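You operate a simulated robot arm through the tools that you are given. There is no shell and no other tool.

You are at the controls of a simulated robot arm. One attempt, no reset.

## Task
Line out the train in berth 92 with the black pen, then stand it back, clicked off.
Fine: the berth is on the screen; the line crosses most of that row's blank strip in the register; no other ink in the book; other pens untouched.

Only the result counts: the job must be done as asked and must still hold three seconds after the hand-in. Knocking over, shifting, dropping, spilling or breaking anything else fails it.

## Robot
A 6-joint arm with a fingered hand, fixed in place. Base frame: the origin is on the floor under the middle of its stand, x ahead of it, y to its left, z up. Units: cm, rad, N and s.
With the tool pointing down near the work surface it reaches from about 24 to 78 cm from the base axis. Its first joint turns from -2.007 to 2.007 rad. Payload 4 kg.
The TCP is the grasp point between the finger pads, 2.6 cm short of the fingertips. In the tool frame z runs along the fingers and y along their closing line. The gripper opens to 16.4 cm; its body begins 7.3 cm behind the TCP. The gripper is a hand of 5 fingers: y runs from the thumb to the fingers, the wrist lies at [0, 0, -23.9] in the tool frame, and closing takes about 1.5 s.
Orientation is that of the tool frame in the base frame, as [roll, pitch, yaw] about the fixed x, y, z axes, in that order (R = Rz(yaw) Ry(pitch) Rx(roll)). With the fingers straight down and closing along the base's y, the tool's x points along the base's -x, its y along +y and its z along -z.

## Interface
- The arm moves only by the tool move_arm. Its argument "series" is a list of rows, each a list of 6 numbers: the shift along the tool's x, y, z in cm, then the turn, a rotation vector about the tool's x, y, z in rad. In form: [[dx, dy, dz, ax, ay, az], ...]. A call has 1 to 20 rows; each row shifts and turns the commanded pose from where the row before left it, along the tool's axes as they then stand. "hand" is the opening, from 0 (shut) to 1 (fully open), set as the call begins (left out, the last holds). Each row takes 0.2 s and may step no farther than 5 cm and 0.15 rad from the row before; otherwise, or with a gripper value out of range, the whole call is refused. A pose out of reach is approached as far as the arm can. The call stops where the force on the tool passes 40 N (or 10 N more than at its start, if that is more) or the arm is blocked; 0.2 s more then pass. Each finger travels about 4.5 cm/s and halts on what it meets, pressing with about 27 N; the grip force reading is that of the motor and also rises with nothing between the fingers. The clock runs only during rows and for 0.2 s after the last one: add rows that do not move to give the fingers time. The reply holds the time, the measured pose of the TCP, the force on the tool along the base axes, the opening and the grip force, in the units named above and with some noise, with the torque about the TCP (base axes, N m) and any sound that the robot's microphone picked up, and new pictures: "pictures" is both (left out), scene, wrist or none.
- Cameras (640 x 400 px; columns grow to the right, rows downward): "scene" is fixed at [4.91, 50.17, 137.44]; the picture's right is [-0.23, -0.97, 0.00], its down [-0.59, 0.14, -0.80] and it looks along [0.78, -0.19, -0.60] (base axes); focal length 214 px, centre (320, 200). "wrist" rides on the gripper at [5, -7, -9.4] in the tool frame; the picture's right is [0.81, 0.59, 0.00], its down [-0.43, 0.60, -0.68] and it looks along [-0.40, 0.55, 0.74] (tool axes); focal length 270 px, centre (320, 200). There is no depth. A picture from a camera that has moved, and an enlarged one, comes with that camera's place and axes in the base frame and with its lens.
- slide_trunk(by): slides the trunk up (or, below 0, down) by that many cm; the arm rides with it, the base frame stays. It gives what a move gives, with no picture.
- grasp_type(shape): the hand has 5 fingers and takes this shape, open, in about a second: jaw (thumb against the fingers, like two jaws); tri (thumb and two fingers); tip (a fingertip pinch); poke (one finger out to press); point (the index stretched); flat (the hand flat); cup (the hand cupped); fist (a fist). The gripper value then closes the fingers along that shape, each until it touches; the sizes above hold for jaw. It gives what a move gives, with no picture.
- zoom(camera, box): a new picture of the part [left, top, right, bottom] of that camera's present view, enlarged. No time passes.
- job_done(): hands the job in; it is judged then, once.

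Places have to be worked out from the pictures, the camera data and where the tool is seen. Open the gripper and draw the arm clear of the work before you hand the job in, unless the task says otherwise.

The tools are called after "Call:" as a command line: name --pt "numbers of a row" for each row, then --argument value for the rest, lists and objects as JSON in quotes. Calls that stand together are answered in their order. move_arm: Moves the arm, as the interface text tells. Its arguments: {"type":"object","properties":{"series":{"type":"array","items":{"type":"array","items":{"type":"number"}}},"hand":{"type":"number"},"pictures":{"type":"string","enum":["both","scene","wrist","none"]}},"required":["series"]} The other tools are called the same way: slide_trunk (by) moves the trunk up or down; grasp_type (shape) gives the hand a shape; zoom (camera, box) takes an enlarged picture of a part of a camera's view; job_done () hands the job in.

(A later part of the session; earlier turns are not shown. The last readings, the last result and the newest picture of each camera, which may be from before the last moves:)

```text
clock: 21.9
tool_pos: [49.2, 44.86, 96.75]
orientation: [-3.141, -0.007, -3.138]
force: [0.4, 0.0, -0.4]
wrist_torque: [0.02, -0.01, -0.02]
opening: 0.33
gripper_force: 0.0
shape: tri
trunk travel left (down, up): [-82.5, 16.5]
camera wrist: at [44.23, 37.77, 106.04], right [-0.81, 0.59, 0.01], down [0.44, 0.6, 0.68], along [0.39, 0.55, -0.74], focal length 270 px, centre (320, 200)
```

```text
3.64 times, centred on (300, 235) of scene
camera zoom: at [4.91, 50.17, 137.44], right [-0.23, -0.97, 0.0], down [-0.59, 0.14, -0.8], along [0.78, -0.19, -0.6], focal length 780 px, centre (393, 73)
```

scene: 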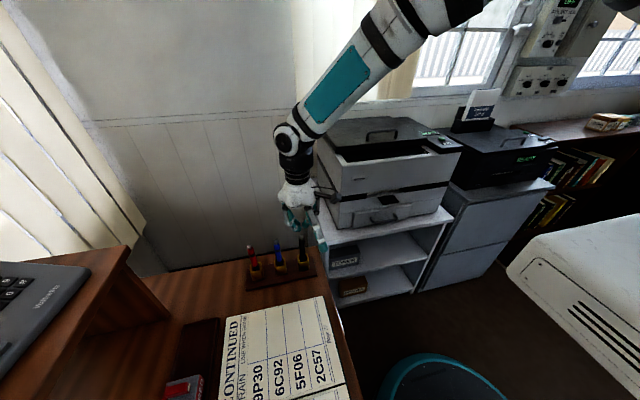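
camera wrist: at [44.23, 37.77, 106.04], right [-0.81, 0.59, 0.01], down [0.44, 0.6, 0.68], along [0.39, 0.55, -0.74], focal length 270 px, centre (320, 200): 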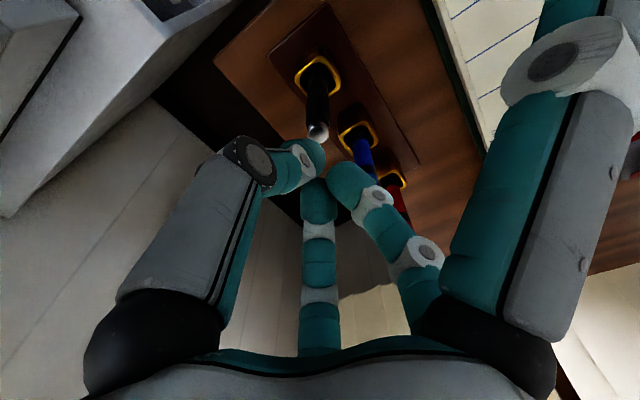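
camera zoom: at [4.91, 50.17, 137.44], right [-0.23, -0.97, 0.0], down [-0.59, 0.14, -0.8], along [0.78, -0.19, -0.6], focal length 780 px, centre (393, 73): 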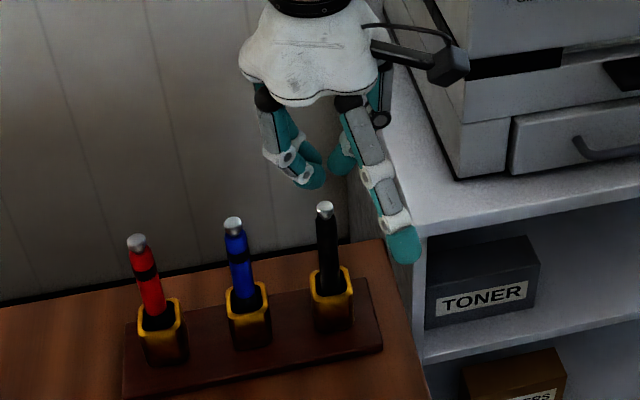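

The button is at tool offset about (−0.25, 0) so I shift slightly and descend toward it, stopping just above expected contact.

Call:
move_arm --pt "-0.25 0 0.8 0 0 0" --pt "0 0 0.8 0 0 0" --pt "0 0 0.8 0 0 0" --pt "0 0 0.4 0 0 0" --pt "0 0 0 0 0 0" --hand 0 --pictures "both"

Call:
zoom --camera "wrist" --box '[240, 80, 400, 220]'

Call:
zoom --camera "scene" --box '[240, 180, 360, 290]'

```text
clock: 23.1
tool_pos: [49.48, 44.8, 93.93]
orientation: [3.141, -0.007, -3.139]
force: [0.1, 0.8, 0.3]
wrist_torque: [-0.03, -0.02, -0.02]
opening: 0.0
gripper_force: 27.9
shape: tri
trunk travel left (down, up): [-82.5, 16.5]
camera wrist: at [44.46, 37.75, 103.28], right [-0.81, 0.59, 0.01], down [0.44, 0.6, 0.67], along [0.39, 0.55, -0.74], focal length 270 px, centre (320, 200)
```

scene: 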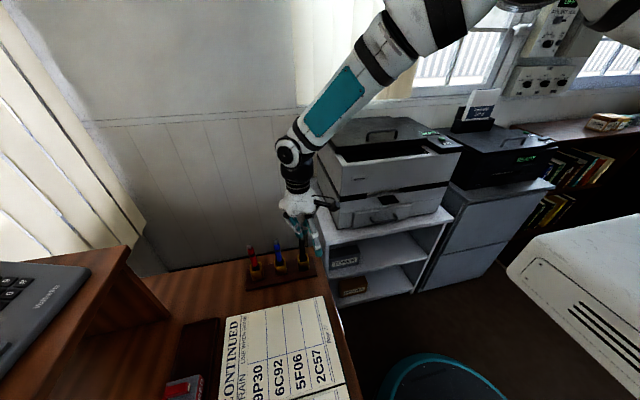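
wrist: 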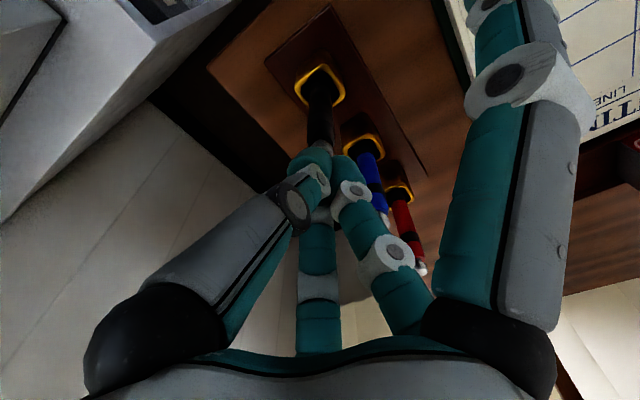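

```text
2.86 times, centred on (320, 150) of wrist
camera zoom: at [44.46, 37.75, 103.28], right [-0.81, 0.59, 0.01], down [0.44, 0.6, 0.67], along [0.39, 0.55, -0.74], focal length 772 px, centre (320, 343)
```

zoom: 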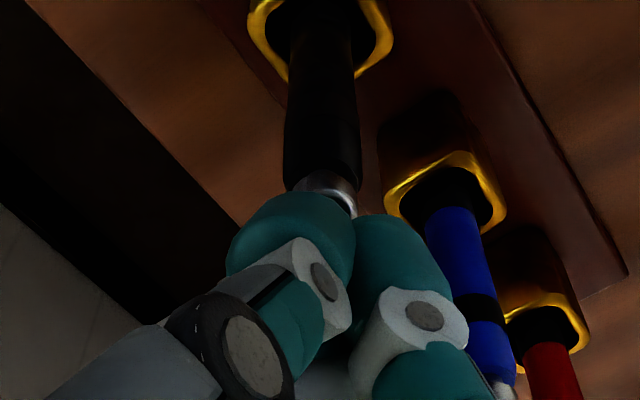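

```text
3.64 times, centred on (300, 235) of scene
camera zoom: at [4.91, 50.17, 137.44], right [-0.23, -0.97, 0.0], down [-0.59, 0.14, -0.8], along [0.78, -0.19, -0.6], focal length 780 px, centre (393, 73)
```

zoom: 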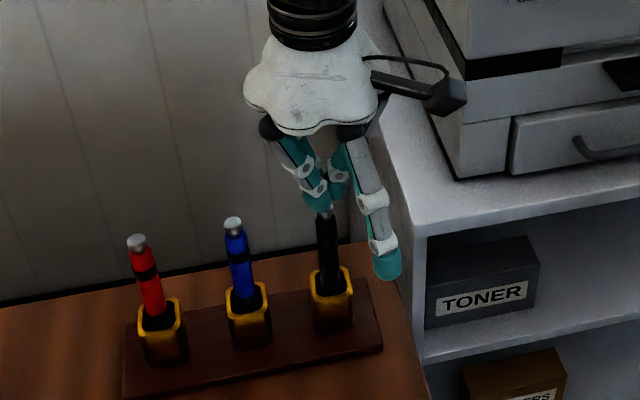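

Cluster is above the button and aligned. I descend in small steps to find contact.

Call:
move_arm --pt "0 0 0.2 0 0 0" --pt "0 0 0.2 0 0 0" --pt "0 0 0.2 0 0 0" --pt "0 0 0.2 0 0 0" --pictures "none"

```text
clock: 24.1
tool_pos: [49.5, 44.76, 93.11]
orientation: [3.14, -0.008, -3.141]
force: [0.0, 0.7, 0.6]
wrist_torque: [-0.01, -0.01, 0.02]
opening: 0.0
gripper_force: 26.6
shape: tri
trunk travel left (down, up): [-82.5, 16.5]
```

Call:
move_arm --pt "0 0 0.15 0 0 0" --pt "0 0 0.15 0 0 0" --pictures "none"

```text
clock: 24.7
tool_pos: [49.47, 44.91, 92.82]
orientation: [3.139, -0.005, -3.14]
force: [1.2, 0.4, 1.9]
wrist_torque: [-0.01, 0.03, -0.01]
opening: 0.0
gripper_force: 27.0
shape: tri
trunk travel left (down, up): [-82.5, 16.5]
```

Force is rising (≈1.9 N): contact with the button. I continue pressing in small steps, listening for the click.

Call:
move_arm --pt "0 0 0.1 0 0 0" --pt "0 0 0.1 0 0 0" --pictures "wrist"

Call:
zoom --camera "wrist" --box '[240, 80, 400, 220]'

```text
clock: 25.3
tool_pos: [49.39, 44.84, 92.62]
orientation: [3.141, -0.005, -3.139]
force: [-0.7, -1.0, 1.9]
wrist_torque: [0.01, -0.03, 0.03]
opening: 0.0
gripper_force: 27.5
shape: tri
trunk travel left (down, up): [-82.5, 16.5]
heard: click
camera wrist: at [44.45, 37.73, 102.0], right [-0.81, 0.59, 0.01], down [0.44, 0.6, 0.68], along [0.39, 0.55, -0.74], focal length 270 px, centre (320, 200)
```

wrist: 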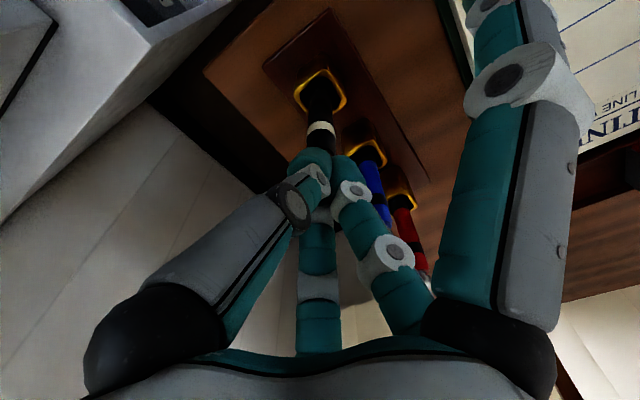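

```text
2.86 times, centred on (320, 150) of wrist
camera zoom: at [44.45, 37.73, 102.0], right [-0.81, 0.59, 0.01], down [0.44, 0.6, 0.68], along [0.39, 0.55, -0.74], focal length 772 px, centre (320, 343)
```

zoom: 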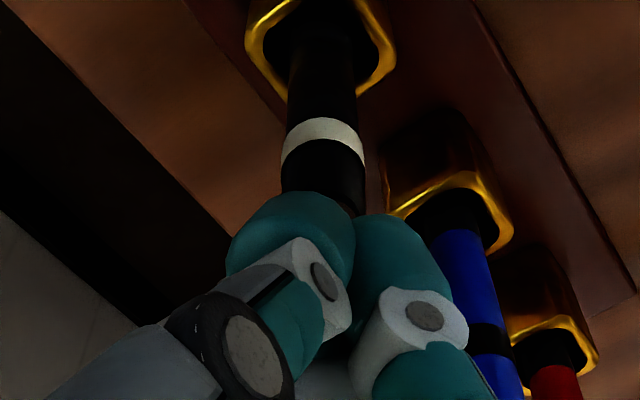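

Click heard and the pen's band turned white: it's now on. I rise straight up, and open the tri fingers partway to take the pen.

Call:
move_arm --pt "0 0 -1.0 0 0 0" --pt "0 0 -1.0 0 0 0" --pt "0 0 -1.0 0 0 0" --pt "0 0 -1.0 0 0 0" --pictures "none"

Call:
move_arm --pt "0 0 0 0 0 0" --pt "0 0 0 0 0 0" --pt "0 0 0 0 0 0" --pt "0 0 0 0 0 0" --pt "0 0 0 0 0 0" --hand 0.55 --pictures "both"

Call:
zoom --camera "wrist" --box '[220, 60, 420, 220]'

Call:
zoom --camera "scene" --box '[240, 180, 360, 290]'

```text
clock: 26.3
tool_pos: [49.33, 44.78, 96.51]
orientation: [3.141, -0.006, -3.139]
force: [-0.2, -0.5, 0.6]
wrist_torque: [-0.01, 0.01, -0.05]
opening: 0.01
gripper_force: 26.8
shape: tri
trunk travel left (down, up): [-82.5, 16.5]
```

```text
clock: 27.5
tool_pos: [49.45, 44.76, 96.59]
orientation: [-3.141, -0.007, -3.141]
force: [-0.7, -0.7, 0.2]
wrist_torque: [0.03, -0.01, 0.01]
opening: 8.98
gripper_force: 0.0
shape: tri
trunk travel left (down, up): [-82.5, 16.5]
camera wrist: at [44.48, 37.7, 105.93], right [-0.81, 0.59, 0.01], down [0.44, 0.6, 0.67], along [0.39, 0.55, -0.74], focal length 270 px, centre (320, 200)
```

scene: 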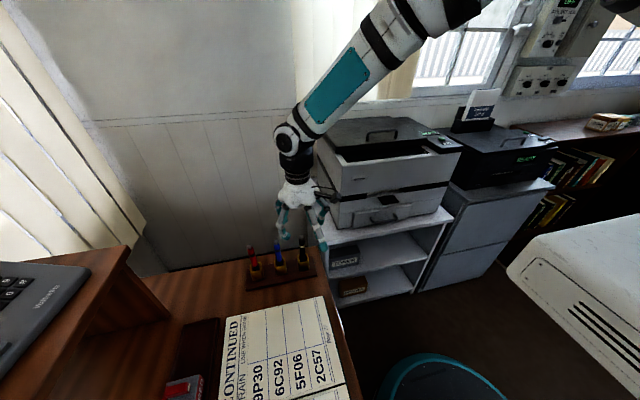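
wrist: 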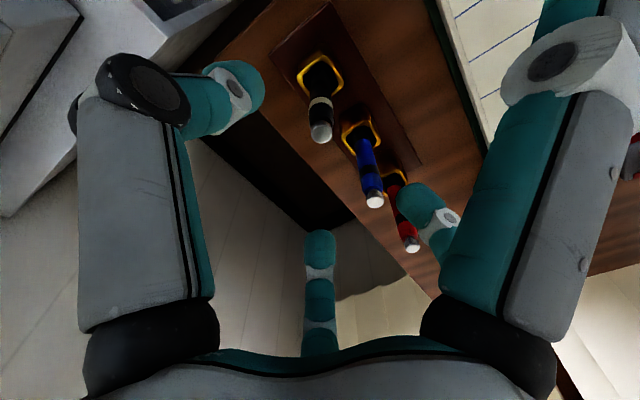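

```text
2.50 times, centred on (320, 140) of wrist
camera zoom: at [44.48, 37.7, 105.93], right [-0.81, 0.59, 0.01], down [0.44, 0.6, 0.67], along [0.39, 0.55, -0.74], focal length 676 px, centre (320, 350)
```

zoom: 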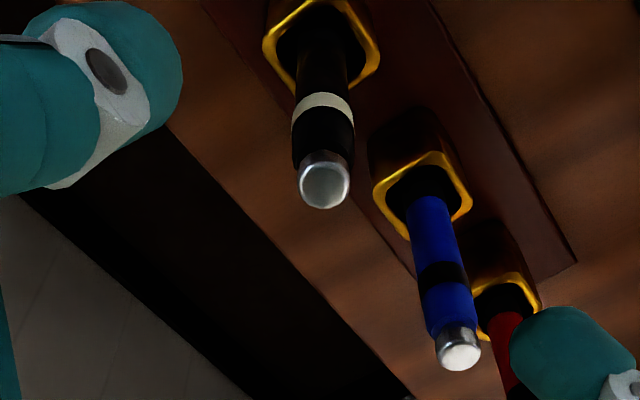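

```text
3.64 times, centred on (300, 235) of scene
camera zoom: at [4.91, 50.17, 137.44], right [-0.23, -0.97, 0.0], down [-0.59, 0.14, -0.8], along [0.78, -0.19, -0.6], focal length 780 px, centre (393, 73)
```

zoom: 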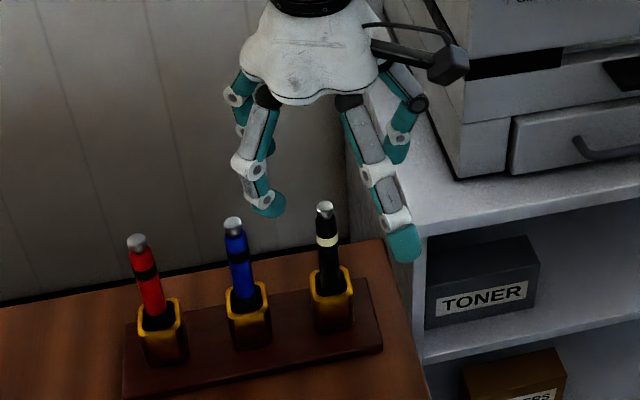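

The pen is centred between the fingers (offset ≈0.1 cm). I'll narrow the opening slightly and descend around it to TCP z≈84.8.

Call:
move_arm --pt "0 0.08 1.5 0 0 0" --pt "0 0 1.5 0 0 0" --pt "0 0 1.5 0 0 0" --pt "0 0 1.5 0 0 0" --hand 0.42 --pictures "both"

Call:
zoom --camera "scene" --box '[240, 180, 360, 290]'

```text
clock: 28.5
tool_pos: [49.5, 44.93, 90.6]
orientation: [-3.14, -0.007, -3.139]
force: [-0.3, 0.6, -0.8]
wrist_torque: [0.0, 0.01, 0.0]
opening: 6.92
gripper_force: 0.0
shape: tri
trunk travel left (down, up): [-82.5, 16.5]
camera wrist: at [44.46, 37.85, 99.94], right [-0.81, 0.59, 0.01], down [0.44, 0.6, 0.67], along [0.39, 0.55, -0.74], focal length 270 px, centre (320, 200)
```

scene: 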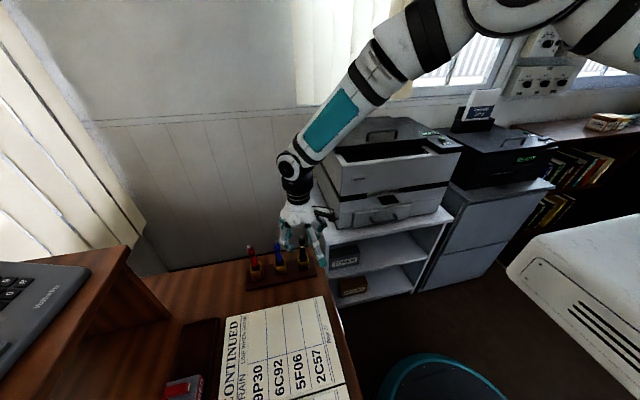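
wrist: 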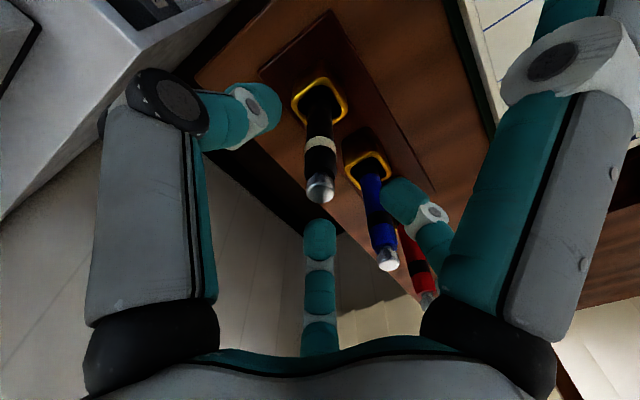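

```text
3.64 times, centred on (300, 235) of scene
camera zoom: at [4.91, 50.17, 137.44], right [-0.23, -0.97, 0.0], down [-0.59, 0.14, -0.8], along [0.78, -0.19, -0.6], focal length 780 px, centre (393, 73)
```

zoom: 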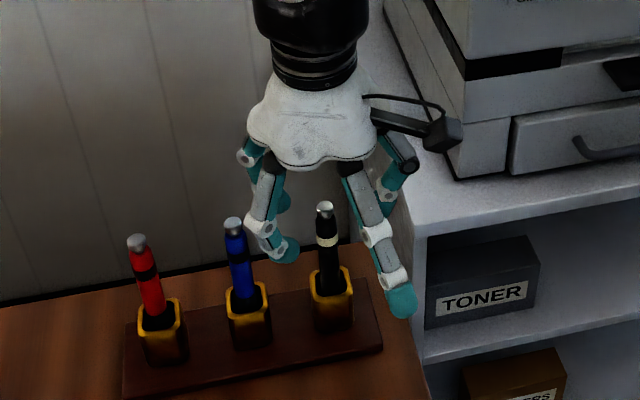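

Clear of the blue pen. I continue the descent to TCP z≈85.5.

Call:
move_arm --pt "0 0 1.3 0 0 0" --pt "0 0 1.3 0 0 0" --pt "0 0 1.3 0 0 0" --pt "0 0 1.2 0 0 0" --hand 0.42 --pictures "both"

Call:
zoom --camera "scene" --box '[240, 180, 360, 290]'

```text
clock: 29.5
tool_pos: [49.54, 44.82, 85.5]
orientation: [3.141, -0.004, -3.141]
force: [-0.2, -0.2, -0.2]
wrist_torque: [-0.03, 0.02, 0.03]
opening: 6.93
gripper_force: 0.0
shape: tri
trunk travel left (down, up): [-82.5, 16.5]
camera wrist: at [44.49, 37.8, 94.9], right [-0.81, 0.59, 0.01], down [0.44, 0.6, 0.68], along [0.39, 0.55, -0.74], focal length 270 px, centre (320, 200)
```

scene: 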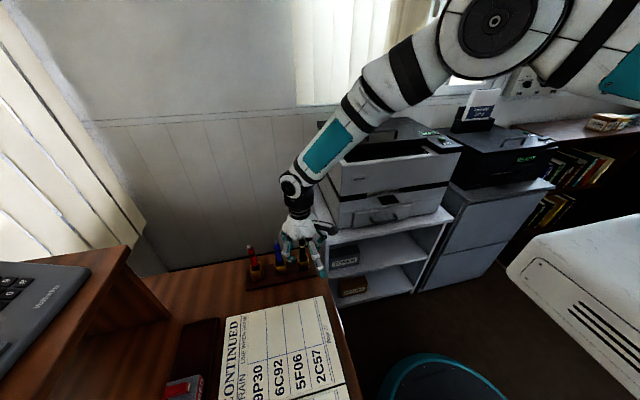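
wrist: 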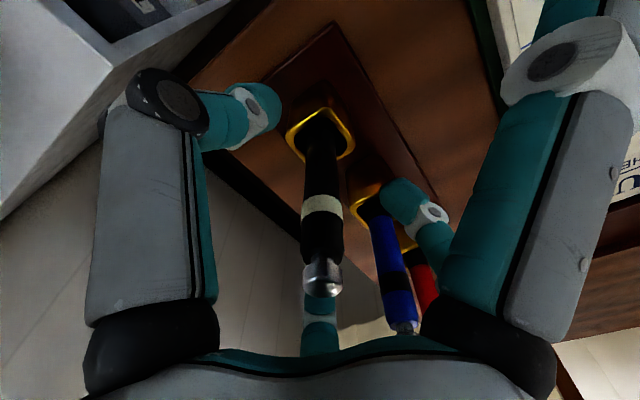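

```text
3.64 times, centred on (300, 235) of scene
camera zoom: at [4.91, 50.17, 137.44], right [-0.23, -0.97, 0.0], down [-0.59, 0.14, -0.8], along [0.78, -0.19, -0.6], focal length 780 px, centre (393, 73)
```

zoom: 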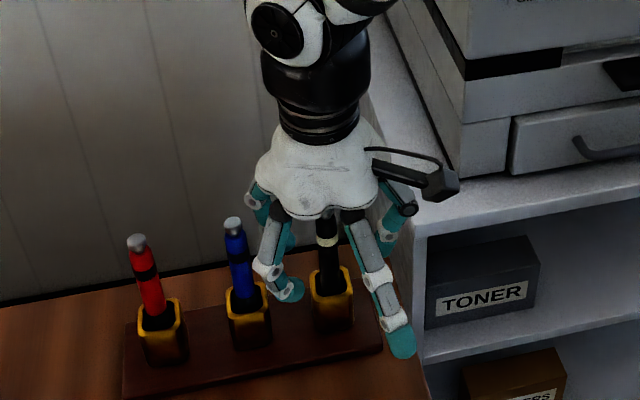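

The pen stands between the open fingers. I close the hand on it.

Call:
move_arm --pt "0 0 0 0 0 0" --pt "0 0 0 0 0 0" --pt "0 0 0 0 0 0" --pt "0 0 0 0 0 0" --pt "0 0 0 0 0 0" --pt "0 0 0 0 0 0" --pt "0 0 0 0 0 0" --hand 0 --pictures "both"

Call:
zoom --camera "wrist" --box '[220, 80, 420, 280]'

Call:
zoom --camera "scene" --box '[240, 180, 360, 290]'

```text
clock: 31.1
tool_pos: [49.56, 44.83, 85.5]
orientation: [3.141, -0.006, -3.14]
force: [-0.2, -0.6, 0.1]
wrist_torque: [0.0, -0.02, -0.01]
opening: 1.26
gripper_force: 27.0
shape: tri
trunk travel left (down, up): [-82.5, 16.5]
camera wrist: at [44.46, 37.78, 94.89], right [-0.81, 0.59, 0.01], down [0.44, 0.6, 0.67], along [0.39, 0.55, -0.74], focal length 270 px, centre (320, 200)
```

scene: 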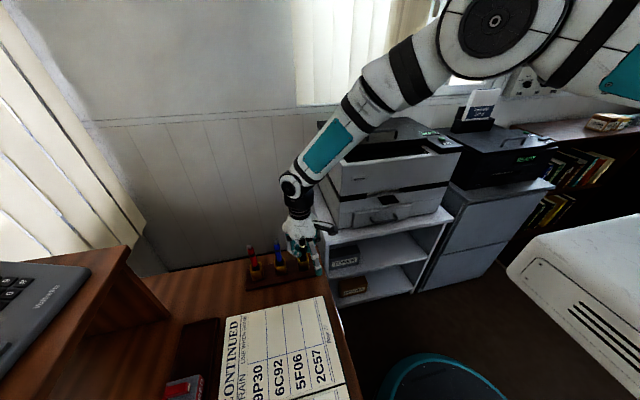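
wrist: 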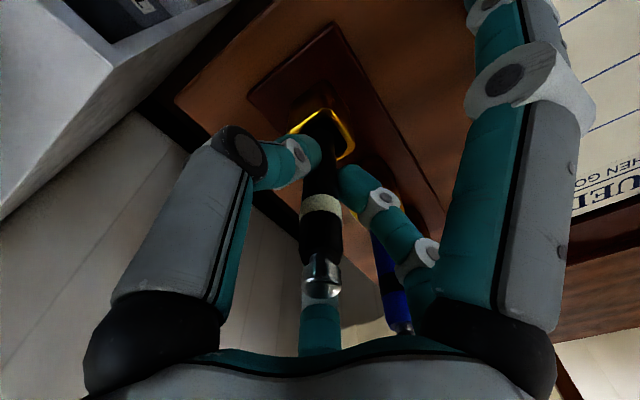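

```text
2.00 times, centred on (320, 180) of wrist
camera zoom: at [44.46, 37.78, 94.89], right [-0.81, 0.59, 0.01], down [0.44, 0.6, 0.67], along [0.39, 0.55, -0.74], focal length 541 px, centre (320, 240)
```

zoom: 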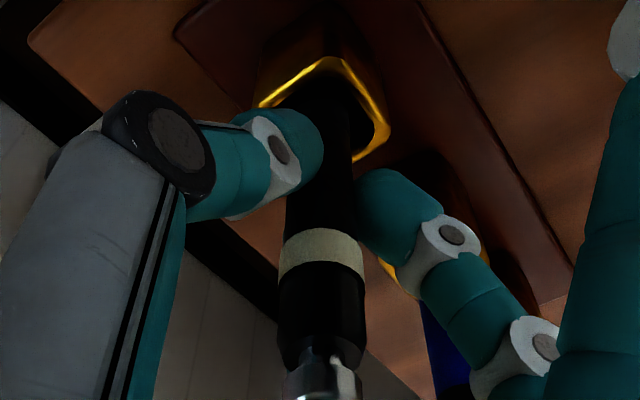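

```text
3.64 times, centred on (300, 235) of scene
camera zoom: at [4.91, 50.17, 137.44], right [-0.23, -0.97, 0.0], down [-0.59, 0.14, -0.8], along [0.78, -0.19, -0.6], focal length 780 px, centre (393, 73)
```

zoom: 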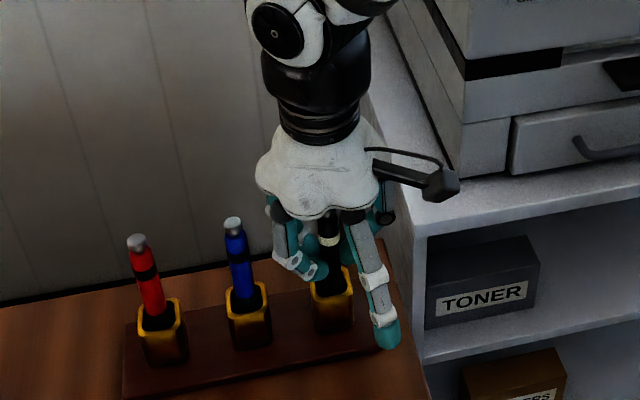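

Firm grip: opening 1.26 cm at TCP (49.55, 44.83, 85.5) with the pen seated. I lift straight up 12 cm.

Call:
move_arm --pt "0 0 -0.5 0 0 0" --pt "0 0 -1.0 0 0 0" --pt "0 0 -1.5 0 0 0" --pt "0 0 -1.5 0 0 0" --pt "0 0 -1.5 0 0 0" --pt "0 0 -1.5 0 0 0" --pt "0 0 -1.5 0 0 0" --pt "0 0 -1.5 0 0 0" --pt "0 0 -1.5 0 0 0" --pictures "both"

Call:
zoom --camera "wrist" --box '[220, 40, 420, 280]'

Call:
zoom --camera "scene" --box '[240, 180, 360, 290]'

```text
clock: 33.1
tool_pos: [49.48, 44.83, 97.44]
orientation: [-3.14, -0.006, -3.14]
force: [0.3, 0.8, -0.1]
wrist_torque: [0.0, -0.03, 0.02]
opening: 1.28
gripper_force: 26.5
shape: tri
trunk travel left (down, up): [-82.5, 16.5]
camera wrist: at [44.49, 37.78, 106.89], right [-0.81, 0.59, 0.01], down [0.44, 0.6, 0.67], along [0.39, 0.55, -0.74], focal length 270 px, centre (320, 200)
```

scene: 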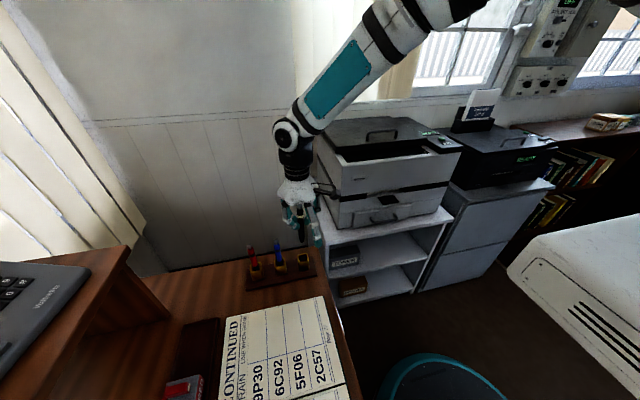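
wrist: 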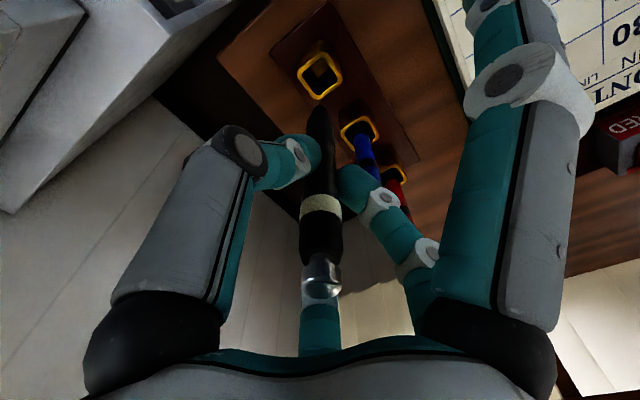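

```text
1.67 times, centred on (320, 160) of wrist
camera zoom: at [44.49, 37.78, 106.89], right [-0.81, 0.59, 0.01], down [0.44, 0.6, 0.67], along [0.39, 0.55, -0.74], focal length 450 px, centre (320, 267)
```

zoom: 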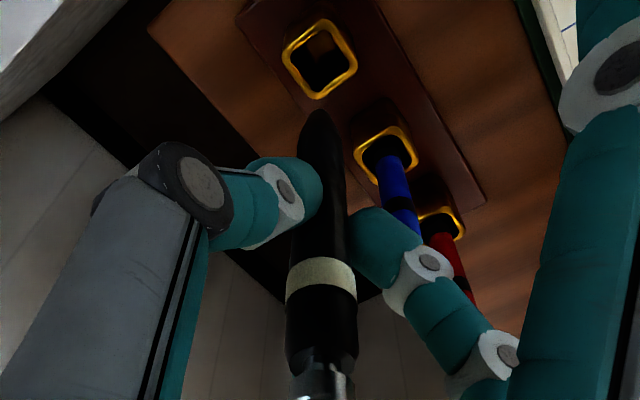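

```text
3.64 times, centred on (300, 235) of scene
camera zoom: at [4.91, 50.17, 137.44], right [-0.23, -0.97, 0.0], down [-0.59, 0.14, -0.8], along [0.78, -0.19, -0.6], focal length 780 px, centre (393, 73)
```

zoom: 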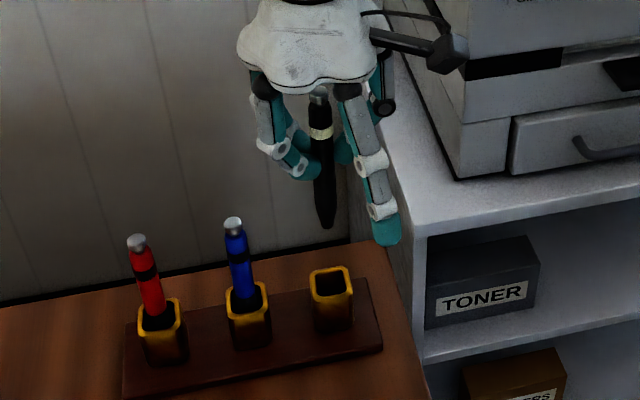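

The pen is held upright, its tip about 10 cm below the TCP. I carry it high toward the right end of the 2T60 strip, (15.6, 51.3).

Call:
move_arm --pt "4.22 0.3 0 0 0 0" --pt "4.22 0.5 0 0 0 0" --pt "4.22 0.8 0 0 0 0" --pt "4.22 0.9 0 0 0 0" --pt "4.22 0.9 0 0 0 0" --pt "4.22 1.0 0 0 0 0" --pt "4.22 1.0 0 0 0 0" --pt "4.22 1.0 0 0 0 0" --pt "0 0 2 0 0 0" --pt "0 0 2 0 0 0" --pt "0 0 2 0 0 0" --pictures "both"

Call:
zoom --camera "wrist" --box '[220, 40, 420, 280]'

Call:
zoom --camera "scene" --box '[200, 200, 360, 400]'

```text
clock: 35.5
tool_pos: [15.74, 51.23, 91.69]
orientation: [-3.141, -0.008, -3.14]
force: [0.3, 0.2, -0.2]
wrist_torque: [-0.04, -0.02, 0.02]
opening: 1.24
gripper_force: 27.2
shape: tri
trunk travel left (down, up): [-82.5, 16.5]
camera wrist: at [10.65, 44.18, 101.06], right [-0.81, 0.59, 0.01], down [0.44, 0.6, 0.67], along [0.39, 0.55, -0.74], focal length 270 px, centre (320, 200)
```

scene: 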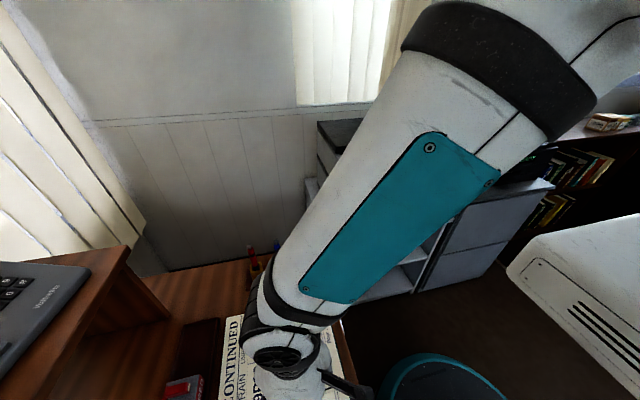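
wrist: 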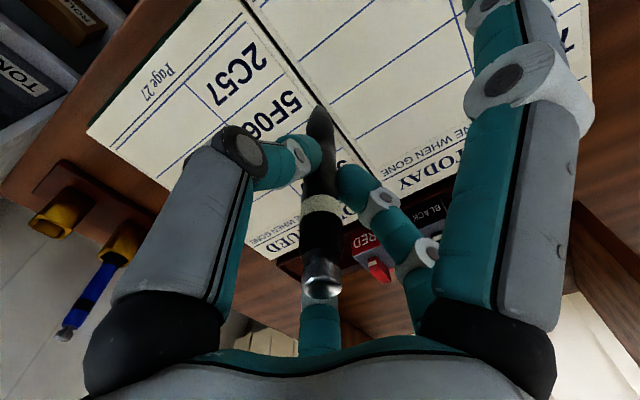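

```text
1.67 times, centred on (320, 160) of wrist
camera zoom: at [10.65, 44.18, 101.06], right [-0.81, 0.59, 0.01], down [0.44, 0.6, 0.67], along [0.39, 0.55, -0.74], focal length 450 px, centre (320, 267)
```

zoom: 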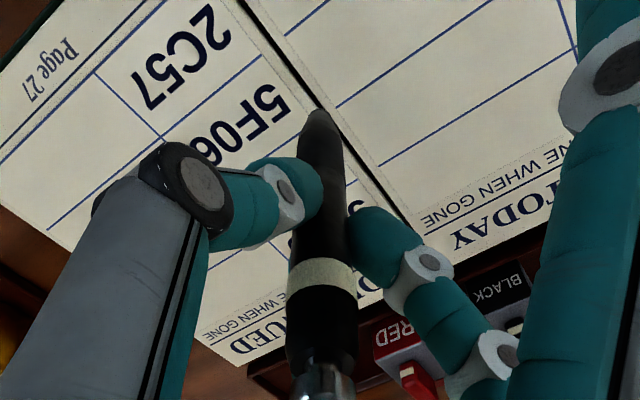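

```text
2.00 times, centred on (280, 300) of scene
camera zoom: at [4.91, 50.17, 137.44], right [-0.23, -0.97, 0.0], down [-0.59, 0.14, -0.8], along [0.78, -0.19, -0.6], focal length 429 px, centre (400, 0)
```

zoom: 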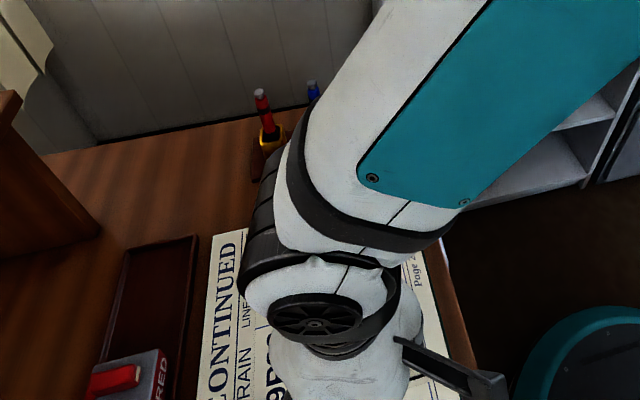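

The tip is over page 26 near the spine; the strip's spine-side end is at about x 16.05, y 48.8–53.5. I shift to x≈15.3 and come down to about 1.5 cm above the page.

Call:
move_arm --pt "0.4 -0.05 1.0 0 0 0" --pt "0 0 1.0 0 0 0" --pt "0 0 1.0 0 0 0" --pt "0 0 1.0 0 0 0" --pictures "wrist"

Call:
zoom --camera "wrist" --box '[240, 40, 400, 160]'

```text
clock: 36.5
tool_pos: [15.24, 51.16, 87.63]
orientation: [3.141, -0.006, -3.141]
force: [-0.4, -0.2, 0.9]
wrist_torque: [0.02, -0.04, -0.01]
opening: 1.25
gripper_force: 27.0
shape: tri
trunk travel left (down, up): [-82.5, 16.5]
camera wrist: at [10.23, 44.11, 97.08], right [-0.81, 0.59, 0.01], down [0.44, 0.6, 0.67], along [0.39, 0.55, -0.74], focal length 270 px, centre (320, 200)
```

wrist: 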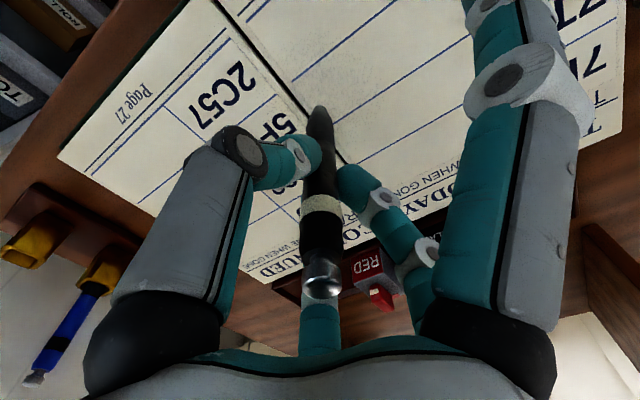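

```text
3.33 times, centred on (320, 100) of wrist
camera zoom: at [10.23, 44.11, 97.08], right [-0.81, 0.59, 0.01], down [0.44, 0.6, 0.67], along [0.39, 0.55, -0.74], focal length 901 px, centre (320, 533)
```

zoom: 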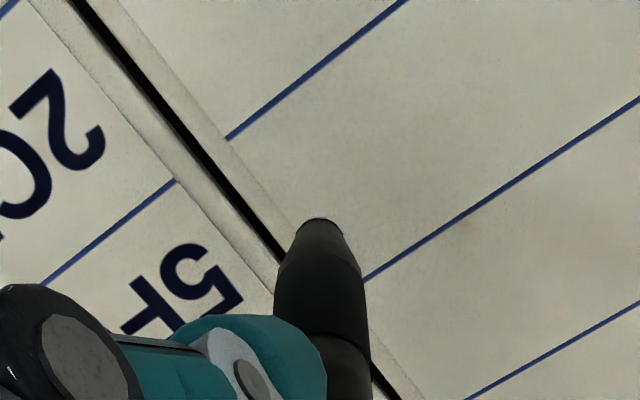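

The point under the tip is centred in the 2T60 strip about 0.75 cm from its spine end. I descend slowly toward the paper.

Call:
move_arm --pt "0 0 0.4 0 0 0" --pt "0 0 0.3 0 0 0" --pt "0 0 0.2 0 0 0" --pictures "none"

```text
clock: 37.3
tool_pos: [15.16, 51.15, 86.8]
orientation: [-3.141, -0.008, -3.14]
force: [-0.6, 1.1, 0.1]
wrist_torque: [-0.05, -0.01, 0.02]
opening: 1.26
gripper_force: 27.2
shape: tri
trunk travel left (down, up): [-82.5, 16.5]
```

Call:
move_arm --pt "0 0 0.15 0 0 0" --pt "0 0 0.15 0 0 0" --pictures "wrist"

Call:
zoom --camera "wrist" --box '[270, 70, 370, 140]'

```text
clock: 37.9
tool_pos: [15.14, 51.2, 86.56]
orientation: [3.14, -0.006, -3.139]
force: [-0.3, 0.6, 0.2]
wrist_torque: [-0.01, 0.01, -0.01]
opening: 1.26
gripper_force: 27.4
shape: tri
trunk travel left (down, up): [-82.5, 16.5]
camera wrist: at [10.21, 44.08, 95.89], right [-0.81, 0.59, 0.01], down [0.44, 0.6, 0.67], along [0.39, 0.55, -0.74], focal length 270 px, centre (320, 200)
```

wrist: 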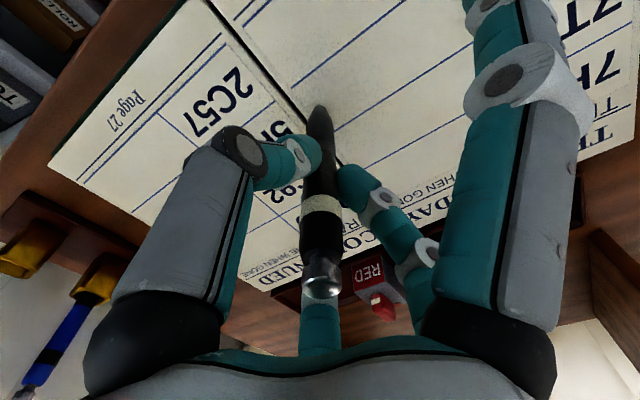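

```text
5.71 times, centred on (320, 105) of wrist
camera zoom: at [10.21, 44.08, 95.89], right [-0.81, 0.59, 0.01], down [0.44, 0.6, 0.67], along [0.39, 0.55, -0.74], focal length 1544 px, centre (320, 743)
```

zoom: 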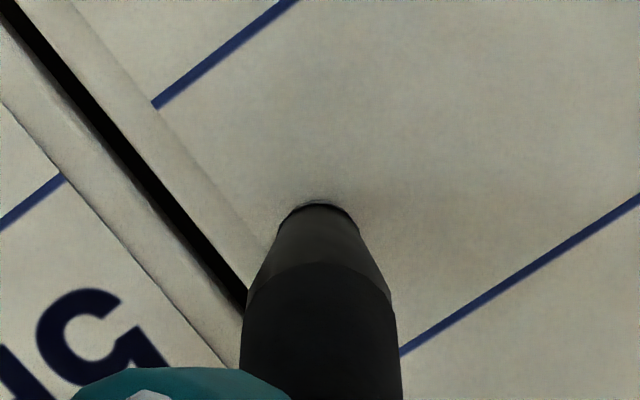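

No contact yet; the tip is very close. I continue in 0.1 cm steps.

Call:
move_arm --pt "0 0 0.1 0 0 0" --pt "0 0 0.1 0 0 0" --pictures "none"

```text
clock: 38.5
tool_pos: [15.21, 51.2, 86.31]
orientation: [3.141, -0.009, -3.14]
force: [-0.1, 0.8, 0.6]
wrist_torque: [-0.01, 0.0, -0.01]
opening: 1.25
gripper_force: 26.9
shape: tri
trunk travel left (down, up): [-82.5, 16.5]
```

Call:
move_arm --pt "0 0 0.1 0 0 0" --pt "0 0 0.1 0 0 0" --pictures "none"

```text
clock: 39.1
tool_pos: [15.28, 51.22, 86.27]
orientation: [3.14, -0.005, -3.141]
force: [-0.3, 0.6, 6.3]
wrist_torque: [-0.04, 0.02, 0.01]
opening: 1.26
gripper_force: 26.7
shape: tri
trunk travel left (down, up): [-82.5, 16.5]
```

Contact at about 6 N. I ease off slightly and start drawing along −x with a short segment to check.

Call:
move_arm --pt "0.3 0 -0.04 0 0 0" --pt "0.4 0 0.003 0 0 0" --pt "0.5 0 0.003 0 0 0" --pt "0.5 0 0.003 0 0 0" --pictures "wrist"

Call:
zoom --camera "wrist" --box '[270, 70, 370, 140]'

```text
clock: 40.1
tool_pos: [13.47, 51.21, 86.23]
orientation: [-3.14, -0.008, -3.14]
force: [1.0, -0.2, 2.8]
wrist_torque: [-0.01, -0.12, 0.0]
opening: 1.27
gripper_force: 27.3
shape: tri
trunk travel left (down, up): [-82.5, 16.5]
camera wrist: at [8.51, 44.1, 95.57], right [-0.81, 0.59, 0.01], down [0.44, 0.6, 0.67], along [0.39, 0.55, -0.74], focal length 270 px, centre (320, 200)
```

wrist: 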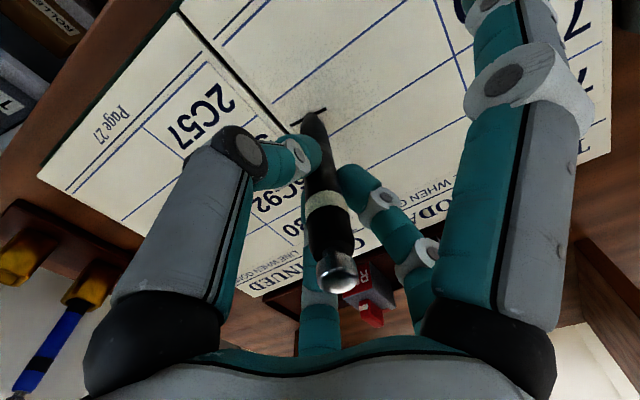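

```text
5.71 times, centred on (320, 105) of wrist
camera zoom: at [8.51, 44.1, 95.57], right [-0.81, 0.59, 0.01], down [0.44, 0.6, 0.67], along [0.39, 0.55, -0.74], focal length 1544 px, centre (320, 743)
```

zoom: 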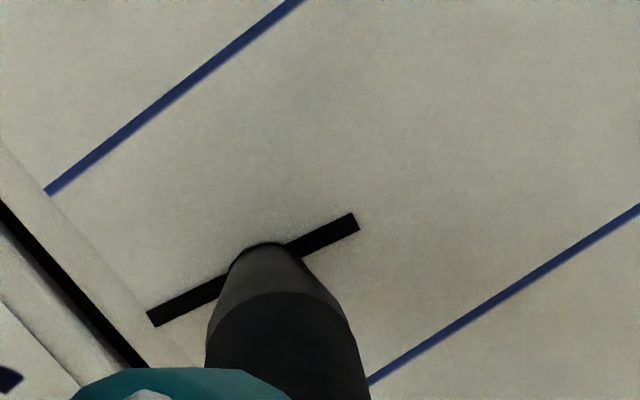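

A dark stroke has appeared but it slants and the pen has tilted in the grip. I'll look closely before moving on.

Call:
move_arm --pt "0 0 0 0 0 0" --pictures "both"

Call:
zoom --camera "wrist" --box '[220, 60, 420, 300]'

Call:
zoom --camera "wrist" --box '[290, 95, 340, 130]'

```text
clock: 40.5
tool_pos: [13.58, 51.1, 86.18]
orientation: [-3.141, -0.005, -3.141]
force: [0.5, -0.3, 2.6]
wrist_torque: [0.0, -0.13, 0.0]
opening: 1.29
gripper_force: 27.7
shape: tri
trunk travel left (down, up): [-82.5, 16.5]
camera wrist: at [8.53, 44.11, 95.58], right [-0.81, 0.59, 0.01], down [0.44, 0.6, 0.67], along [0.39, 0.55, -0.74], focal length 270 px, centre (320, 200)
```

scene: 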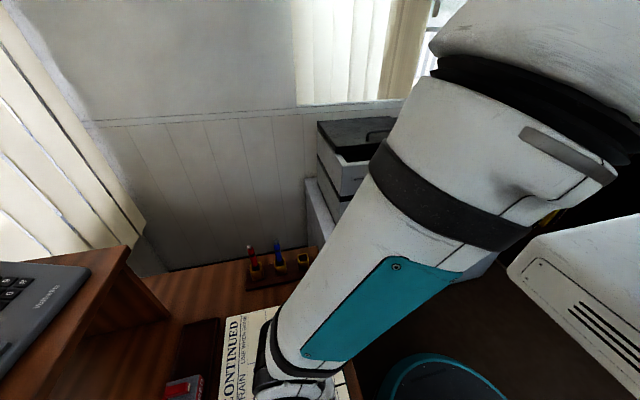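
wrist: 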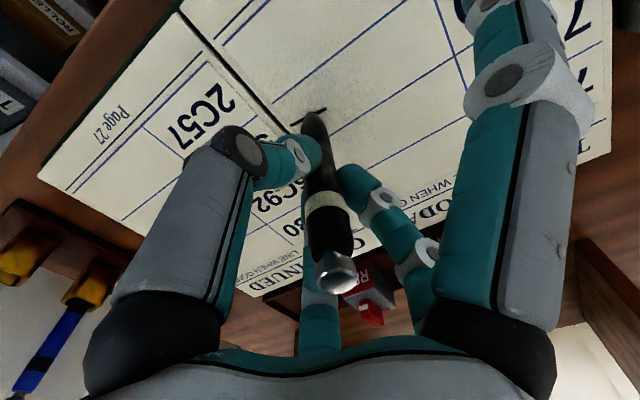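

```text
1.67 times, centred on (320, 180) of wrist
camera zoom: at [8.53, 44.11, 95.58], right [-0.81, 0.59, 0.01], down [0.44, 0.6, 0.67], along [0.39, 0.55, -0.74], focal length 450 px, centre (320, 233)
```

zoom: 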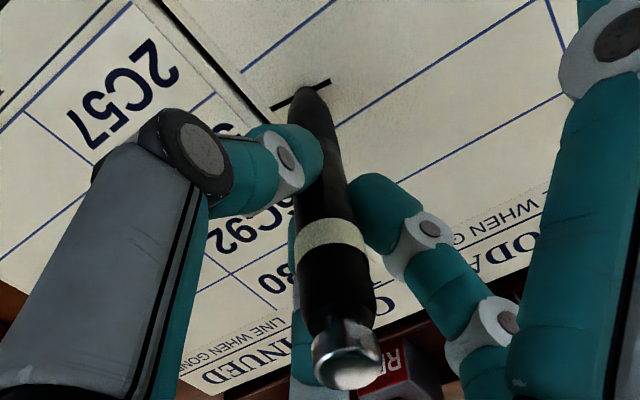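

```text
11.43 times, centred on (315, 112) of wrist
camera zoom: at [8.53, 44.11, 95.58], right [-0.81, 0.59, 0.01], down [0.44, 0.6, 0.67], along [0.39, 0.55, -0.74], focal length 3089 px, centre (377, 1200)
```

zoom: 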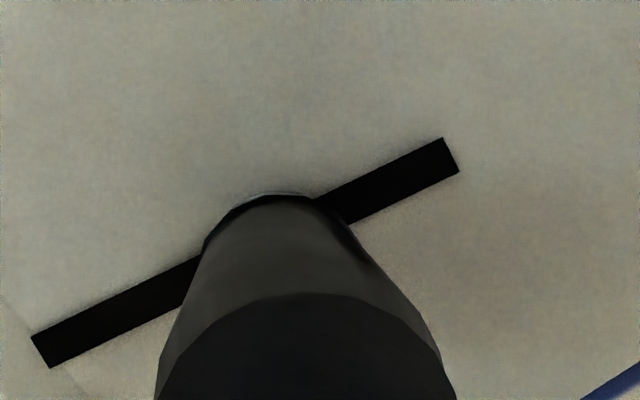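

The visible bar is centred between where the tip touched down (x≈15.2) and the tip now (x≈14.2), but looks longer than that. I'll draw another 1 cm lightly and measure how it grows.

Call:
move_arm --pt "0.25 0 -0.01 0 0 0" --pt "0.25 0 0 0 0 0" --pt "0.25 0 0 0 0 0" --pt "0.25 0 0 0 0 0" --pictures "wrist"

Call:
zoom --camera "wrist" --box '[270, 70, 370, 140]'

```text
clock: 41.5
tool_pos: [12.56, 51.11, 86.25]
orientation: [3.141, -0.009, -3.14]
force: [1.7, -0.3, 2.4]
wrist_torque: [0.0, -0.16, -0.03]
opening: 1.28
gripper_force: 27.2
shape: tri
trunk travel left (down, up): [-82.5, 16.5]
camera wrist: at [7.53, 44.08, 95.56], right [-0.81, 0.59, 0.01], down [0.44, 0.6, 0.67], along [0.39, 0.55, -0.74], focal length 270 px, centre (320, 200)
```

wrist: 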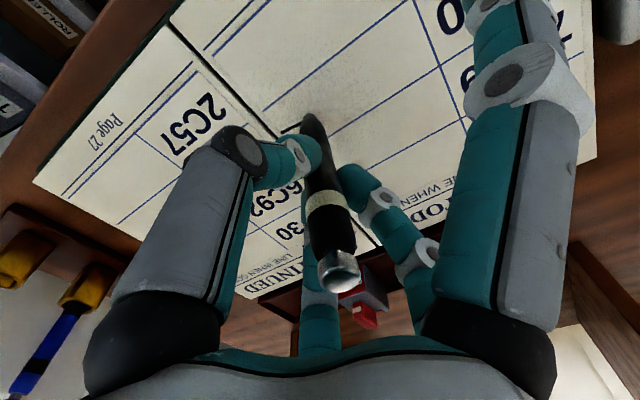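

```text
5.71 times, centred on (320, 105) of wrist
camera zoom: at [7.53, 44.08, 95.56], right [-0.81, 0.59, 0.01], down [0.44, 0.6, 0.67], along [0.39, 0.55, -0.74], focal length 1544 px, centre (320, 743)
```

zoom: 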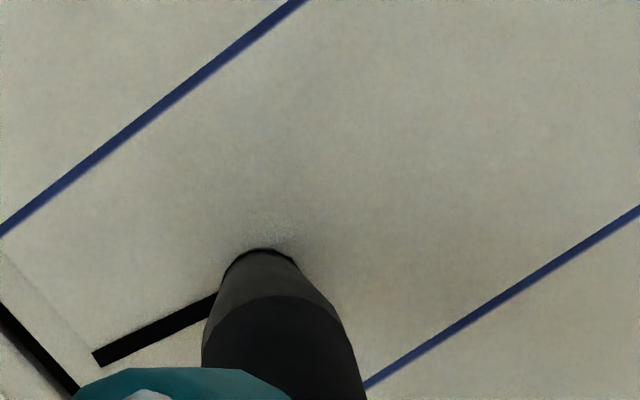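

The first bar stayed put while the tip moved on, so ink seems to be laid in discrete marks. I continue drawing another 1.5 cm.

Call:
move_arm --pt "0.3 0 0 0 0 0" --pt "0.3 0 0 0 0 0" --pt "0.3 0 0 0 0 0" --pt "0.3 0 0 0 0 0" --pt "0.3 0 0 0 0 0" --pictures "wrist"

Call:
zoom --camera "wrist" --box '[240, 70, 360, 160]'

```text
clock: 42.7
tool_pos: [11.09, 51.15, 86.24]
orientation: [3.141, -0.007, -3.14]
force: [1.3, 0.5, 4.2]
wrist_torque: [0.03, -0.13, -0.02]
opening: 1.28
gripper_force: 26.9
shape: tri
trunk travel left (down, up): [-82.5, 16.5]
camera wrist: at [6.04, 44.09, 95.56], right [-0.81, 0.59, 0.01], down [0.44, 0.6, 0.68], along [0.39, 0.55, -0.74], focal length 270 px, centre (320, 200)
```

wrist: 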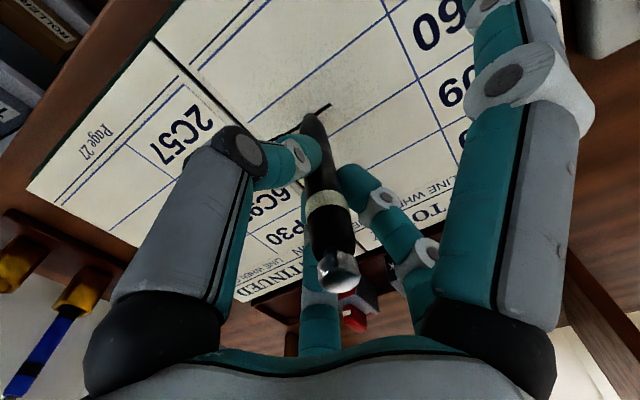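

```text
4.44 times, centred on (300, 115) of wrist
camera zoom: at [6.04, 44.09, 95.56], right [-0.81, 0.59, 0.01], down [0.44, 0.6, 0.68], along [0.39, 0.55, -0.74], focal length 1201 px, centre (409, 578)
```

zoom: 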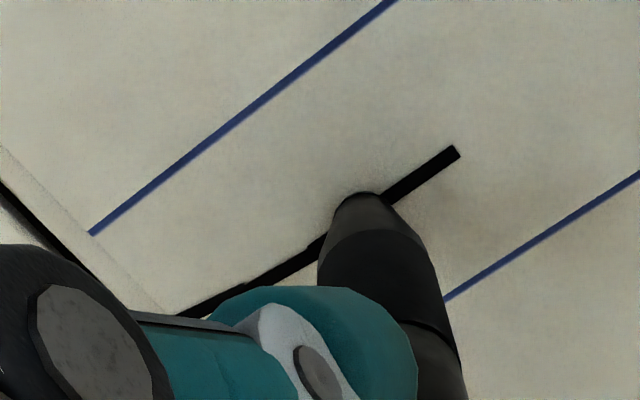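

A second bar has joined the first, filling roughly quarter-lengths of the strip. The line follows the strip; I continue another 3 cm.

Call:
move_arm --pt "0.35 0 -0.005 0 0 0" --pt "0.35 0 0 0 0 0" --pt "0.35 0 0 0 0 0" --pt "0.35 0 0 0 0 0" --pt "0.35 0 0 0 0 0" --pt "0.35 0 0 0 0 0" --pt "0.35 0 0 0 0 0" --pt "0.35 0 0 0 0 0" --pt "0.35 0 0 0 0 0" --pictures "wrist"

Call:
zoom --camera "wrist" --box '[240, 70, 400, 160]'

```text
clock: 44.7
tool_pos: [7.87, 51.16, 86.27]
orientation: [3.141, -0.007, -3.141]
force: [0.2, 0.4, -0.2]
wrist_torque: [0.01, -0.01, 0.02]
opening: 1.28
gripper_force: 26.7
shape: tri
trunk travel left (down, up): [-82.5, 16.5]
camera wrist: at [2.9, 44.08, 95.61], right [-0.81, 0.59, 0.01], down [0.44, 0.6, 0.67], along [0.39, 0.55, -0.74], focal length 270 px, centre (320, 200)
```

wrist: 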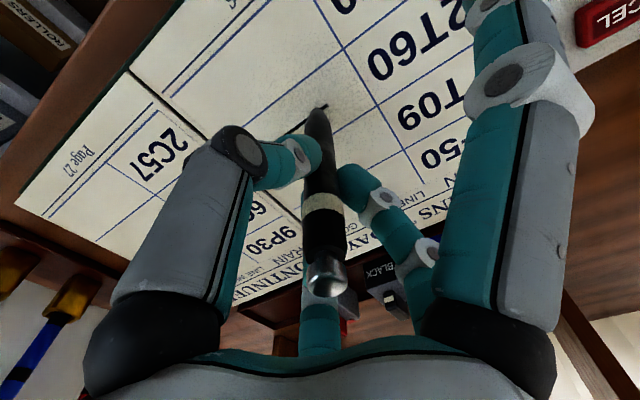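

```text
4.00 times, centred on (320, 115) of wrist
camera zoom: at [2.9, 44.08, 95.61], right [-0.81, 0.59, 0.01], down [0.44, 0.6, 0.67], along [0.39, 0.55, -0.74], focal length 1081 px, centre (320, 540)
```

zoom: 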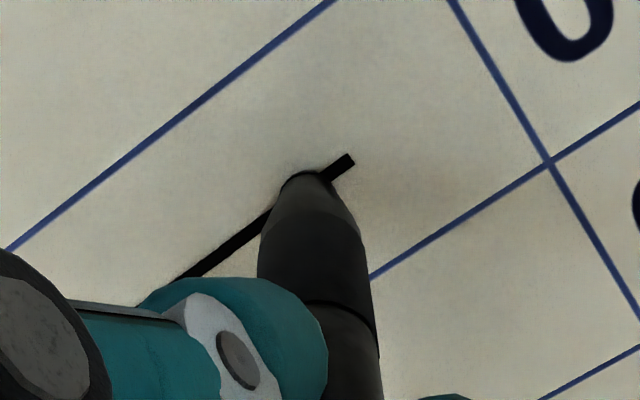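

The tip lost contact near x≈8 (force ≈0) after the third bar, which ends at x≈7.3. I lower slightly to regain light contact before drawing the last stretch.

Call:
move_arm --pt "0 0 0.05 0 0 0" --pt "0 0 0.03 0 0 0" --pictures "none"

```text
clock: 45.3
tool_pos: [7.86, 51.22, 86.18]
orientation: [3.139, -0.008, -3.14]
force: [-0.2, 0.3, 6.1]
wrist_torque: [-0.04, 0.01, -0.02]
opening: 1.3
gripper_force: 27.0
shape: tri
trunk travel left (down, up): [-82.5, 16.5]
```

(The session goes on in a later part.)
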